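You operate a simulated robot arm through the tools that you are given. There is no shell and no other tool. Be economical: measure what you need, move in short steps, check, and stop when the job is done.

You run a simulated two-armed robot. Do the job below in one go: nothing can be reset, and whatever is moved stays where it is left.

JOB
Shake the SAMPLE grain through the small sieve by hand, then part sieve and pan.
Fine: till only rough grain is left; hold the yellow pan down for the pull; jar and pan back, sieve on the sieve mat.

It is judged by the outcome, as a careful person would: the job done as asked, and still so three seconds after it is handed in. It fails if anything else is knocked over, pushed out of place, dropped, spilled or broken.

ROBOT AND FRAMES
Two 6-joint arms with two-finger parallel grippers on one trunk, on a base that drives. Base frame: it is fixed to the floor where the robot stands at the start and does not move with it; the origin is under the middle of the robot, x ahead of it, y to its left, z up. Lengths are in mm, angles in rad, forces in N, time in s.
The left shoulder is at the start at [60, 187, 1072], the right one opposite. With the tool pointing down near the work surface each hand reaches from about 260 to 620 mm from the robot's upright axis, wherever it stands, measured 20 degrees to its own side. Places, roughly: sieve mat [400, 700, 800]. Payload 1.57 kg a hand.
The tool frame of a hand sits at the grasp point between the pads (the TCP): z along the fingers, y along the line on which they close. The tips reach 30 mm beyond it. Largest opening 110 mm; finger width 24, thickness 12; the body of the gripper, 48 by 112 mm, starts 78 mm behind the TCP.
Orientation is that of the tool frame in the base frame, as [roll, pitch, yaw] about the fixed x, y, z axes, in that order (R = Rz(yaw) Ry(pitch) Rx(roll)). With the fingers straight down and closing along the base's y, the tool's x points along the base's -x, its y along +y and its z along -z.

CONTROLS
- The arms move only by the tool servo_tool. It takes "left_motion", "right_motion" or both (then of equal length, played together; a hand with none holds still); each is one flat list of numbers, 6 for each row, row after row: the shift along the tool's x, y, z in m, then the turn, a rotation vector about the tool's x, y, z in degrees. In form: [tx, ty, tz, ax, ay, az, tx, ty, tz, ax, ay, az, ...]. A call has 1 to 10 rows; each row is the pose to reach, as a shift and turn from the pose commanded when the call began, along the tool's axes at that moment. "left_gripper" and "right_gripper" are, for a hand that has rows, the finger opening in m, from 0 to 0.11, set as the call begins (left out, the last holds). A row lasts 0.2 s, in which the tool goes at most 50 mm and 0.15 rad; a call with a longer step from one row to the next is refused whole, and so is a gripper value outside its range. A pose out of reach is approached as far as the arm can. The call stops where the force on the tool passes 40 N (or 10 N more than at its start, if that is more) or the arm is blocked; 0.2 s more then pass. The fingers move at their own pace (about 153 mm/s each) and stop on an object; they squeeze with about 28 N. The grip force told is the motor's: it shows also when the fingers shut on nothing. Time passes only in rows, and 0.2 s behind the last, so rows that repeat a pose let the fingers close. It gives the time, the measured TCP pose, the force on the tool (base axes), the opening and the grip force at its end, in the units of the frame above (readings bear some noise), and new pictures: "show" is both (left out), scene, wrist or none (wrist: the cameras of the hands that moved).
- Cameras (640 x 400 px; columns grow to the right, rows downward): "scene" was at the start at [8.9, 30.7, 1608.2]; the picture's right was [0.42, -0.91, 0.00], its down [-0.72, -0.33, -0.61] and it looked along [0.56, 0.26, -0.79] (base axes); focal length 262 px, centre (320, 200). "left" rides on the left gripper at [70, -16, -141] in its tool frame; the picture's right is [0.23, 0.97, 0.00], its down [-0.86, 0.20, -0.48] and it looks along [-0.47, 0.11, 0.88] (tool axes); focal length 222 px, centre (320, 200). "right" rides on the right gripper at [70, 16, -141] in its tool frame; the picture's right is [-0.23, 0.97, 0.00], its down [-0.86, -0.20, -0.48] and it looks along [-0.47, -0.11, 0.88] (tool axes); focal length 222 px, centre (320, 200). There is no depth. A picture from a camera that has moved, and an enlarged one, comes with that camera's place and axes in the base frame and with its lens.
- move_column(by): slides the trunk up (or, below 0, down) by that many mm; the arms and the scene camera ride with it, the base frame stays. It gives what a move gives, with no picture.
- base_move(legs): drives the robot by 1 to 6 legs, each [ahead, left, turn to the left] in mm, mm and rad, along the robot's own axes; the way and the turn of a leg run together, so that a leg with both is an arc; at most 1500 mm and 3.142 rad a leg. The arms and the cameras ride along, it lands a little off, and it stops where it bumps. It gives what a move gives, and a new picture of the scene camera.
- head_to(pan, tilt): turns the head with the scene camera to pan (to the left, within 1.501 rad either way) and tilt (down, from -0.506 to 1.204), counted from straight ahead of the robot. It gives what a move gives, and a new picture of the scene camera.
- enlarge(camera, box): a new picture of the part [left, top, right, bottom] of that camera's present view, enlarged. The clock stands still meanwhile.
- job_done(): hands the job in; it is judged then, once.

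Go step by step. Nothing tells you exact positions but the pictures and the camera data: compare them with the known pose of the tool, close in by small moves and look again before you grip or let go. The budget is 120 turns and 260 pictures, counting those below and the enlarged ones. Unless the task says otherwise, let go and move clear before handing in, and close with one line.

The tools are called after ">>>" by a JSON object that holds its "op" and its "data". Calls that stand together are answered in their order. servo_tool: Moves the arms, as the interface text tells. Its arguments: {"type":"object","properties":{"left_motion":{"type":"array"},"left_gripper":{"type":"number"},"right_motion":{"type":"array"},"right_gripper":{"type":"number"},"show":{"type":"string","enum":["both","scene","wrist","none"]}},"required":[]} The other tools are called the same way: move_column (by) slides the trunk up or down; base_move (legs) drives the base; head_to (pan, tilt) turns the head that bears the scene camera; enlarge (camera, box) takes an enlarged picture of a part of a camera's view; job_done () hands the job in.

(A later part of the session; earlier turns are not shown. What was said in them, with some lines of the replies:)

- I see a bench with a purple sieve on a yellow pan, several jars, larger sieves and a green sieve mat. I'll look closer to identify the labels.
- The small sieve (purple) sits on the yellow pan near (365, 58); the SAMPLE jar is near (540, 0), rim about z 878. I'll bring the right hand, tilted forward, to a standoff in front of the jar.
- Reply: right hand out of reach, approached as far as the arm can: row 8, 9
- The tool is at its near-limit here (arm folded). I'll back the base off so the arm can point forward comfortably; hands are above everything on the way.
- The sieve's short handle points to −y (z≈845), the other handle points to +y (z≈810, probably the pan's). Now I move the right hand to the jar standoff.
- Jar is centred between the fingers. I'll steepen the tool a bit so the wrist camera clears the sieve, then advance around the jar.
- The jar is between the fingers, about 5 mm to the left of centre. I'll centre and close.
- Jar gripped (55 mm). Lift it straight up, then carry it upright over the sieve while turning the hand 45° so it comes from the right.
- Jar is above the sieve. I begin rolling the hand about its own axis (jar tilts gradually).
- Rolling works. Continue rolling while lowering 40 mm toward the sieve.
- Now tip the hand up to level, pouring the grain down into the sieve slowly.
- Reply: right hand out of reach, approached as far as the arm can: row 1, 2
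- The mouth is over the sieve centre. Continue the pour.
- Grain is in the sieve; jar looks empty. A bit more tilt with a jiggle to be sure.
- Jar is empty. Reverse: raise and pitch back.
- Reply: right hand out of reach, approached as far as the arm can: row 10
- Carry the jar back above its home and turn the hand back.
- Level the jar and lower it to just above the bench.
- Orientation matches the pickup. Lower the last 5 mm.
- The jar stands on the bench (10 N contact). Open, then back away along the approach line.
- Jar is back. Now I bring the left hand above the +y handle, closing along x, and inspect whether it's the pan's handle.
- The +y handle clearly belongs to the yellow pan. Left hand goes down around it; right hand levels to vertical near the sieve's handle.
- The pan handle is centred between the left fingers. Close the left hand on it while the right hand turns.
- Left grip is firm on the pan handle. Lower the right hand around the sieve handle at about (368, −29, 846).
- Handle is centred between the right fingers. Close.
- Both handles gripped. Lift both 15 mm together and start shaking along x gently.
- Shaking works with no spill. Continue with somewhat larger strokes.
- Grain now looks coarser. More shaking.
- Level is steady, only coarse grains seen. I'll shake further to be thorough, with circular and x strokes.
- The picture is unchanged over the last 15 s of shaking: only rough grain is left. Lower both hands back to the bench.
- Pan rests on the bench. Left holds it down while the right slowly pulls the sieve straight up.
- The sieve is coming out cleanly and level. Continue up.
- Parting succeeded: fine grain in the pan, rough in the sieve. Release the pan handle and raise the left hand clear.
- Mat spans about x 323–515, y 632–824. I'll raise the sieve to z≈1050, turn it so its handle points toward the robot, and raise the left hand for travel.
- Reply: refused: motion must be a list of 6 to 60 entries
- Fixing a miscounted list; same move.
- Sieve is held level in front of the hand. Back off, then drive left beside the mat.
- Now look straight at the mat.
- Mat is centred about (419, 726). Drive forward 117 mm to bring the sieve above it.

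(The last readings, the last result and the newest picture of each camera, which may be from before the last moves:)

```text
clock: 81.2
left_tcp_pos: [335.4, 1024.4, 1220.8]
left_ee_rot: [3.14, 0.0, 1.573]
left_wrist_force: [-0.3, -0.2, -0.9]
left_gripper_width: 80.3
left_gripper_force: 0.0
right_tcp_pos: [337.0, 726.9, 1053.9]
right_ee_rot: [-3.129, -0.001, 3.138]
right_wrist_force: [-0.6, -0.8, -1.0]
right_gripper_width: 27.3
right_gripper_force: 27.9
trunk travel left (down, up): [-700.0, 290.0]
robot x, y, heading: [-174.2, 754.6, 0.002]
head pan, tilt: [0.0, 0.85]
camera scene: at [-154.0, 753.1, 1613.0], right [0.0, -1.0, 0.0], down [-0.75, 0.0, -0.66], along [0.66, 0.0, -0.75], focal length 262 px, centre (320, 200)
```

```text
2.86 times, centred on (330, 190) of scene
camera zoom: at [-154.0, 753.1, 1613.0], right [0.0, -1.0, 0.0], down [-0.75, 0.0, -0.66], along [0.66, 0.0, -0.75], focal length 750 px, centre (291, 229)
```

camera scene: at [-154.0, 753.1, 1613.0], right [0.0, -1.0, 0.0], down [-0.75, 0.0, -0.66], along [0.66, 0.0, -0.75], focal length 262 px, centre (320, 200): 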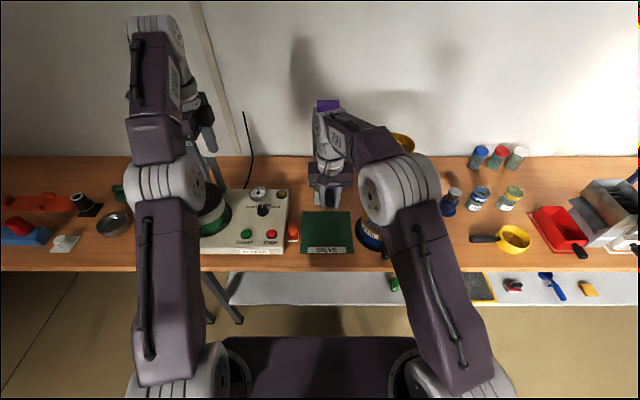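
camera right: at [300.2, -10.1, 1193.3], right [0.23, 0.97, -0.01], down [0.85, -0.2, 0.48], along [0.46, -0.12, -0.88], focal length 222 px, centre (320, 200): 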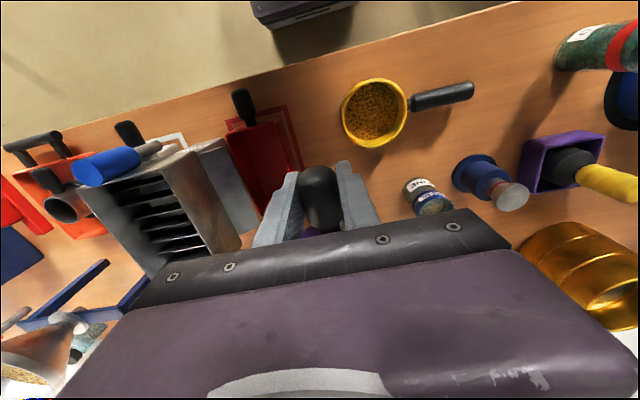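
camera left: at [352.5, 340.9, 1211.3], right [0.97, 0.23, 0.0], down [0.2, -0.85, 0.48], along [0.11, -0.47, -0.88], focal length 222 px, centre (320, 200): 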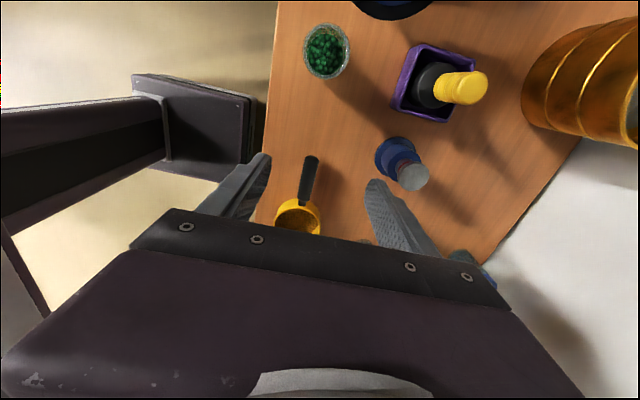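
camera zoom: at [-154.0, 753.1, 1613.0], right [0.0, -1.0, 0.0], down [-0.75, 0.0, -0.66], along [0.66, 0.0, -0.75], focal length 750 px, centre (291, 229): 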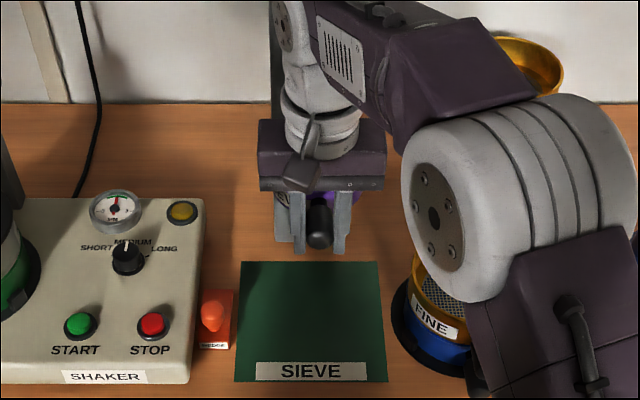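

Aligned: sieve centre ≈ (425, 727) over the mat. Lower to z≈870 and look.

>>> {"op": "servo_tool", "data": {"right_motion": [0, 0, 0.015, 0, 0, 0, 0, 0, 0.04, 0, 0, 0, 0, 0, 0.07, 0, 0, 0, 0, 0, 0.1, 0, 0, 0, 0, 0, 0.13, 0, 0, 0, 0, 0, 0.155, 0, 0, 0, 0, 0, 0.175, 0, 0, 0, 0, 0, 0.185, 0, 0, 0], "show": "both"}}

>>> {"op": "enlarge", "data": {"camera": "scene", "box": [270, 170, 390, 260]}}

```text
clock: 83.0
left_tcp_pos: [336.8, 1026.3, 1220.1]
left_ee_rot: [3.138, 0.0, 1.572]
left_wrist_force: [-0.5, -1.0, 0.4]
left_gripper_width: 79.7
left_gripper_force: 0.1
right_tcp_pos: [339.0, 725.4, 867.5]
right_ee_rot: [-3.128, 0.0, 3.139]
right_wrist_force: [-0.5, -0.6, -2.6]
right_gripper_width: 27.0
right_gripper_force: 27.9
trunk travel left (down, up): [-700.0, 290.0]
robot x, y, heading: [-174.4, 755.6, 0.003]
head pan, tilt: [0.0, 0.85]
camera scene: at [-152.3, 753.2, 1612.9], right [0.0, -1.0, 0.0], down [-0.75, 0.0, -0.66], along [0.66, 0.0, -0.75], focal length 262 px, centre (320, 200)
camera right: at [268.8, 742.6, 1008.1], right [0.23, 0.97, -0.01], down [0.86, -0.19, 0.48], along [0.47, -0.12, -0.88], focal length 222 px, centre (320, 200)
```

scene: 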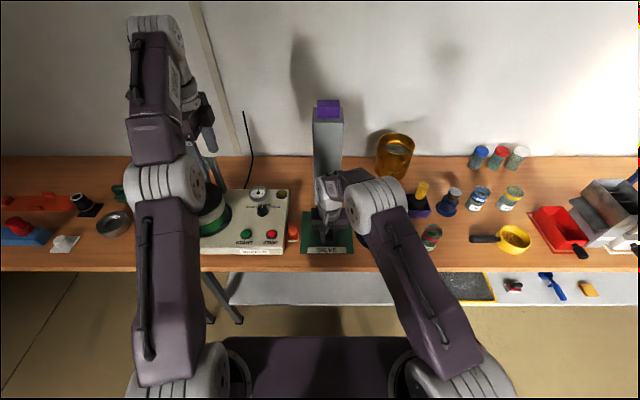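
right: 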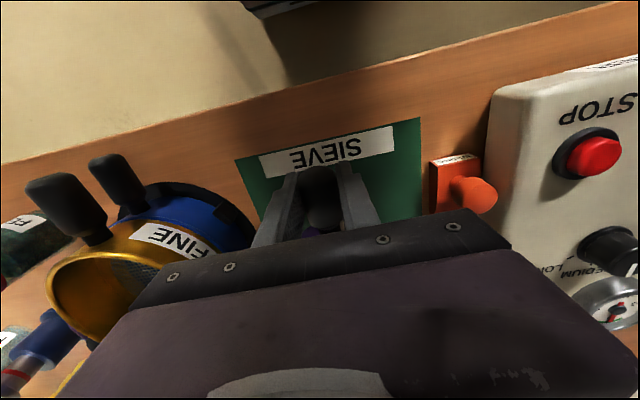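

```text
4.44 times, centred on (330, 215) of scene
camera zoom: at [-152.3, 753.2, 1612.9], right [0.0, -1.0, 0.0], down [-0.75, 0.0, -0.66], along [0.66, 0.0, -0.75], focal length 1167 px, centre (276, 133)
```

zoom: 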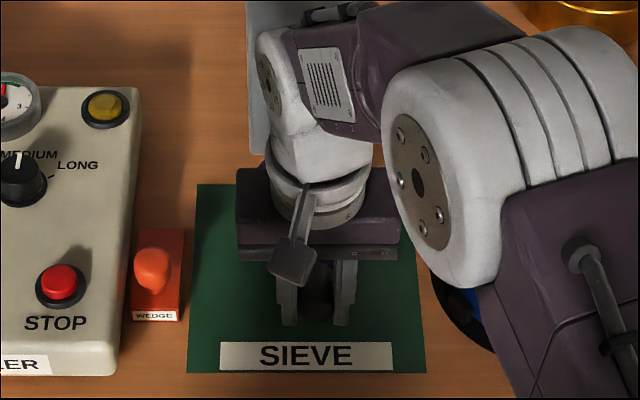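

Check with the left camera for elbow clearance and sieve height.

>>> {"op": "enlarge", "data": {"camera": "left", "box": [160, 0, 560, 260]}}

```text
1.54 times, centred on (360, 130) of left
camera zoom: at [319.2, 1095.5, 1361.6], right [0.97, 0.23, 0.0], down [0.2, -0.85, 0.48], along [0.11, -0.47, -0.88], focal length 342 px, centre (258, 308)
```

zoom: 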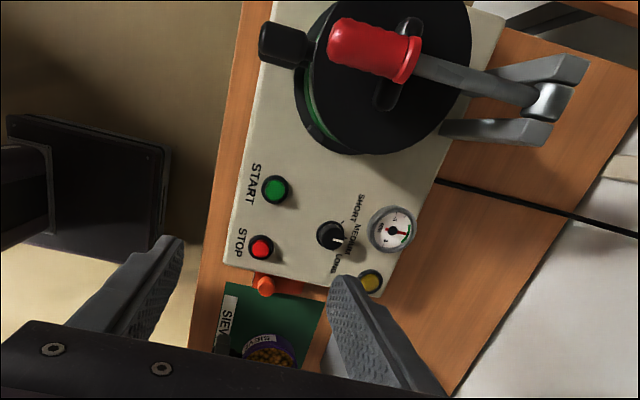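

Tilt the left hand to get a side view.

>>> {"op": "servo_tool", "data": {"left_motion": [0, 0, 0, 0, -8, 0, 0, 0, 0, 0, -16, 0, 0, 0, 0, 0, -24, 0, 0, 0, 0, 0, -32, 0], "show": "none"}}

>>> {"op": "enlarge", "data": {"camera": "left", "box": [160, 0, 560, 260]}}

```text
clock: 84.0
left_tcp_pos: [322.9, 1020.1, 1211.0]
left_ee_rot: [3.135, 0.561, 1.57]
left_wrist_force: [-0.4, 0.4, 0.1]
left_gripper_width: 80.0
left_gripper_force: 0.0
left hand out of reach, approached as far as the arm can: row 1, 2, 3, 4
right_tcp_pos: [337.2, 726.5, 867.3]
right_ee_rot: [-3.127, -0.002, 3.138]
right_wrist_force: [-0.2, 0.2, -1.5]
right_gripper_width: 27.0
right_gripper_force: 27.9
trunk travel left (down, up): [-700.0, 290.0]
robot x, y, heading: [-171.6, 750.8, 0.005]
head pan, tilt: [0.0, 0.85]
```

```text
1.54 times, centred on (360, 130) of left
camera zoom: at [304.9, 1154.6, 1293.4], right [0.97, 0.2, -0.12], down [0.2, -0.47, 0.86], along [0.11, -0.86, -0.5], focal length 342 px, centre (258, 308)
```

zoom: 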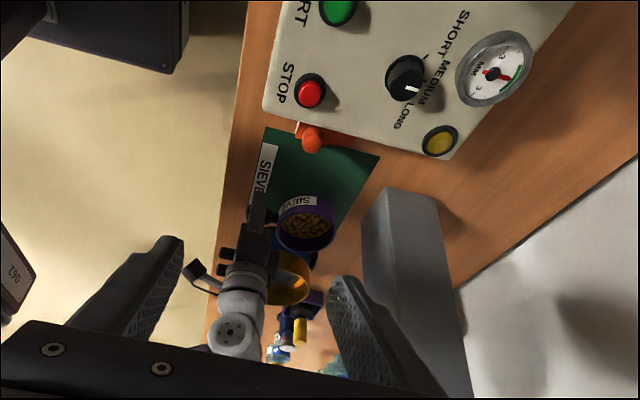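

Look closer at the sieve to check its tilt.

>>> {"op": "enlarge", "data": {"camera": "left", "box": [300, 70, 420, 190]}}

```text
3.33 times, centred on (360, 130) of left
camera zoom: at [304.9, 1154.6, 1293.4], right [0.97, 0.2, -0.12], down [0.2, -0.47, 0.86], along [0.11, -0.86, -0.5], focal length 740 px, centre (187, 433)
```

zoom: 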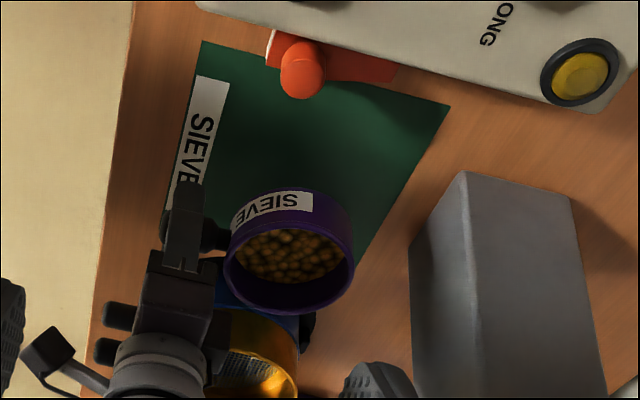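

>>> {"op": "enlarge", "data": {"camera": "left", "box": [330, 110, 380, 160]}}

```text
8.00 times, centred on (355, 135) of left
camera zoom: at [304.9, 1154.6, 1293.4], right [0.97, 0.2, -0.12], down [0.2, -0.47, 0.86], along [0.11, -0.86, -0.5], focal length 1777 px, centre (40, 720)
```

zoom: 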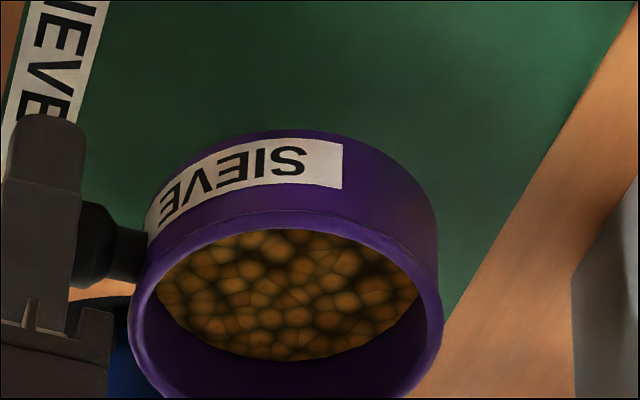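

The sieve is level. Lower further: to z≈822, then slowly to contact.

>>> {"op": "servo_tool", "data": {"right_motion": [0, 0, 0.012, 0, 0, 0, 0, 0, 0.026, 0, 0, 0, 0, 0, 0.038, 0, 0, 0, 0, 0, 0.044, 0, 0, 0, 0, 0, 0.046, 0, 0, 0], "show": "none"}}

>>> {"op": "enlarge", "data": {"camera": "left", "box": [320, 90, 390, 160]}}

```text
clock: 85.2
left_tcp_pos: [324.1, 1019.0, 1209.8]
left_ee_rot: [3.136, 0.56, 1.572]
left_wrist_force: [0.5, -0.5, -0.4]
left_gripper_width: 79.8
left_gripper_force: 0.1
right_tcp_pos: [337.8, 724.1, 821.0]
right_ee_rot: [-3.129, -0.002, 3.14]
right_wrist_force: [-0.8, 0.0, -1.3]
right_gripper_width: 27.1
right_gripper_force: 27.7
trunk travel left (down, up): [-700.0, 290.0]
robot x, y, heading: [-167.2, 753.5, -0.002]
head pan, tilt: [0.0, 0.85]
```

```text
5.71 times, centred on (355, 125) of left
camera zoom: at [305.4, 1153.3, 1293.5], right [0.97, 0.2, -0.12], down [0.2, -0.47, 0.86], along [0.11, -0.86, -0.5], focal length 1269 px, centre (120, 629)
```

zoom: 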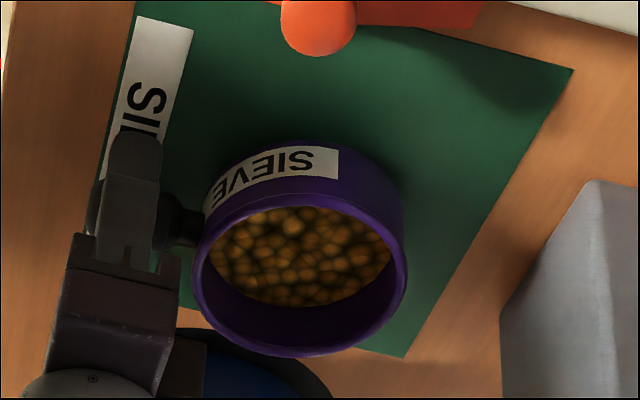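

>>> {"op": "servo_tool", "data": {"right_motion": [0, 0, 0.002, 0, 0, 0, 0, 0, 0.004, 0, 0, 0, 0, 0, 0.006, 0, 0, 0, 0, 0, 0.008, 0, 0, 0], "show": "none"}}

```text
clock: 86.2
left_tcp_pos: [321.1, 1017.4, 1210.7]
left_ee_rot: [3.136, 0.555, 1.57]
left_wrist_force: [-0.2, 0.6, 0.7]
left_gripper_width: 80.1
left_gripper_force: 0.0
right_tcp_pos: [337.7, 723.2, 813.5]
right_ee_rot: [-3.129, 0.001, 3.138]
right_wrist_force: [1.0, -0.5, 3.0]
right_gripper_width: 27.1
right_gripper_force: 27.9
trunk travel left (down, up): [-700.0, 290.0]
robot x, y, heading: [-171.3, 757.0, 0.002]
head pan, tilt: [0.0, 0.85]
```

Contact starting. Two more millimetres.

>>> {"op": "servo_tool", "data": {"right_motion": [0, 0, 0.001, 0, 0, 0, 0, 0, 0.002, 0, 0, 0], "show": "none"}}

>>> {"op": "enlarge", "data": {"camera": "left", "box": [320, 90, 390, 160]}}

```text
clock: 86.8
left_tcp_pos: [322.9, 1019.2, 1210.5]
left_ee_rot: [3.135, 0.556, 1.571]
left_wrist_force: [0.2, -0.3, 0.3]
left_gripper_width: 79.7
left_gripper_force: 0.1
right_tcp_pos: [337.9, 723.5, 811.8]
right_ee_rot: [-3.129, 0.001, 3.139]
right_wrist_force: [-0.5, -1.6, 8.5]
right_gripper_width: 27.3
right_gripper_force: 28.3
trunk travel left (down, up): [-700.0, 290.0]
robot x, y, heading: [-168.9, 753.3, -0.0]
head pan, tilt: [0.0, 0.85]
```

```text
5.71 times, centred on (355, 125) of left
camera zoom: at [303.9, 1153.1, 1294.3], right [0.97, 0.2, -0.11], down [0.2, -0.47, 0.86], along [0.11, -0.86, -0.5], focal length 1269 px, centre (120, 629)
```

zoom: 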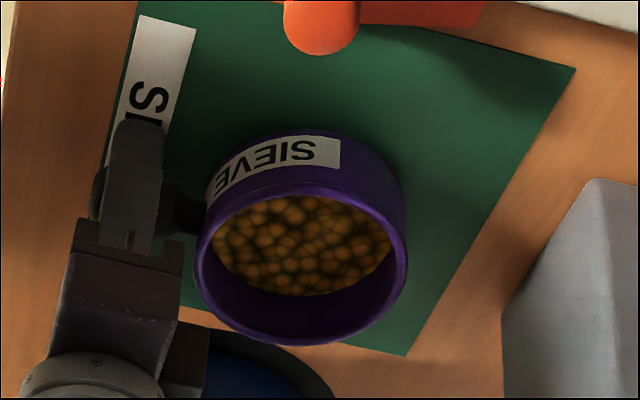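

Sieve rests on the mat. Open and rise straight up.

>>> {"op": "servo_tool", "data": {"right_motion": [0, 0, 0, 0, 0, 0, 0, 0, 0, 0, 0, 0, 0, 0, 0, 0, 0, 0], "right_gripper": 0.07, "show": "none"}}

>>> {"op": "enlarge", "data": {"camera": "left", "box": [320, 90, 390, 160]}}

>>> {"op": "servo_tool", "data": {"right_motion": [0, 0, -0.02, 0, 0, 0, 0, 0, -0.05, 0, 0, 0, 0, 0, -0.09, 0, 0, 0, 0, 0, -0.13, 0, 0, 0, 0, 0, -0.17, 0, 0, 0, 0, 0, -0.21, 0, 0, 0], "show": "both"}}

```text
clock: 87.6
left_tcp_pos: [322.3, 1018.3, 1211.1]
left_ee_rot: [3.137, 0.561, 1.57]
left_wrist_force: [0.4, 0.5, -0.3]
left_gripper_width: 79.7
left_gripper_force: 0.1
right_tcp_pos: [337.7, 724.2, 811.9]
right_ee_rot: [-3.13, -0.001, 3.14]
right_wrist_force: [0.1, -0.1, 0.0]
right_gripper_width: 70.3
right_gripper_force: 0.1
trunk travel left (down, up): [-700.0, 290.0]
robot x, y, heading: [-177.0, 755.3, -0.002]
head pan, tilt: [0.0, 0.85]
```

```text
5.71 times, centred on (355, 125) of left
camera zoom: at [305.5, 1153.4, 1293.4], right [0.97, 0.2, -0.12], down [0.2, -0.47, 0.86], along [0.11, -0.86, -0.5], focal length 1269 px, centre (120, 629)
```

zoom: 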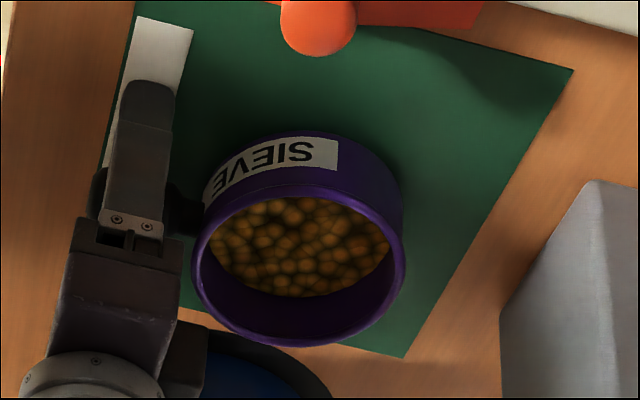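

```text
clock: 89.0
left_tcp_pos: [323.2, 1019.0, 1210.3]
left_ee_rot: [3.134, 0.558, 1.57]
left_wrist_force: [0.0, 0.4, -0.3]
left_gripper_width: 79.9
left_gripper_force: 0.1
right_tcp_pos: [337.8, 726.5, 1022.7]
right_ee_rot: [-3.13, -0.002, 3.141]
right_wrist_force: [0.5, -0.4, 0.3]
right_gripper_width: 69.9
right_gripper_force: 0.1
trunk travel left (down, up): [-700.0, 290.0]
robot x, y, heading: [-170.3, 754.5, -0.001]
head pan, tilt: [0.0, 0.85]
camera scene: at [-153.9, 753.3, 1612.9], right [0.0, -1.0, 0.0], down [-0.75, 0.0, -0.66], along [0.66, 0.0, -0.75], focal length 262 px, centre (320, 200)
camera right: at [267.9, 744.5, 1163.3], right [0.23, 0.97, -0.01], down [0.86, -0.19, 0.48], along [0.46, -0.12, -0.88], focal length 222 px, centre (320, 200)
```

scene: 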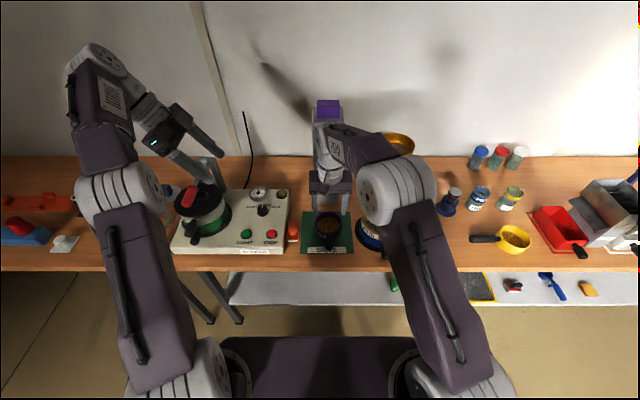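
right: 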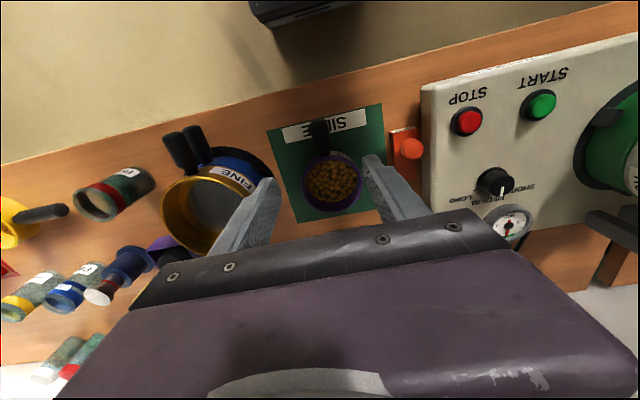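

Sieve is on the mat, nothing disturbed. Final check of the jar, pan, and surroundings.

>>> {"op": "enlarge", "data": {"camera": "scene", "box": [420, 140, 640, 310]}}

>>> {"op": "enlarge", "data": {"camera": "scene", "box": [270, 180, 390, 260]}}

```text
2.35 times, centred on (530, 225) of scene
camera zoom: at [-153.9, 753.3, 1612.9], right [0.0, -1.0, 0.0], down [-0.75, 0.0, -0.66], along [0.66, 0.0, -0.75], focal length 618 px, centre (-174, 141)
```

zoom: 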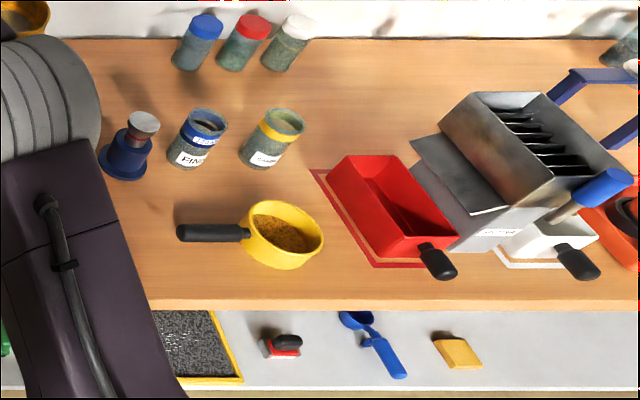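

```text
5.00 times, centred on (330, 220) of scene
camera zoom: at [-153.9, 753.3, 1612.9], right [0.0, -1.0, 0.0], down [-0.75, 0.0, -0.66], along [0.66, 0.0, -0.75], focal length 1312 px, centre (270, 100)
```

zoom: 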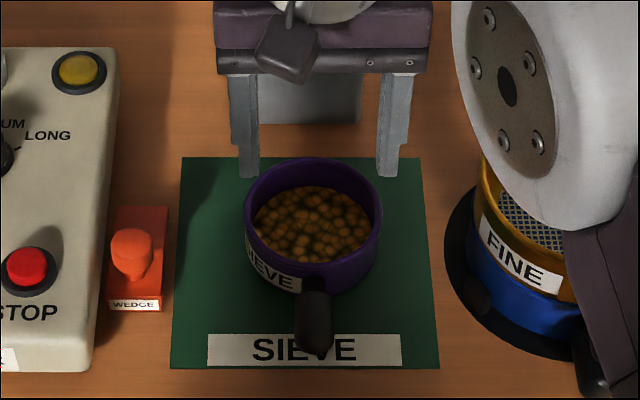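

The jar and pan are standing where they started. The fine grain is in the pan, and the sieve with only rough grain is on its mat. Both hands are clear, so I'm handing in.

>>> {"op": "job_done", "data": {}}

```text
The job is handed in.
```

I sieved the SAMPLE grain until only rough grain was left in the small sieve. I then pulled the sieve off the held-down pan and set it on the sieve mat, with the jar and pan back in their places and no spills seen.
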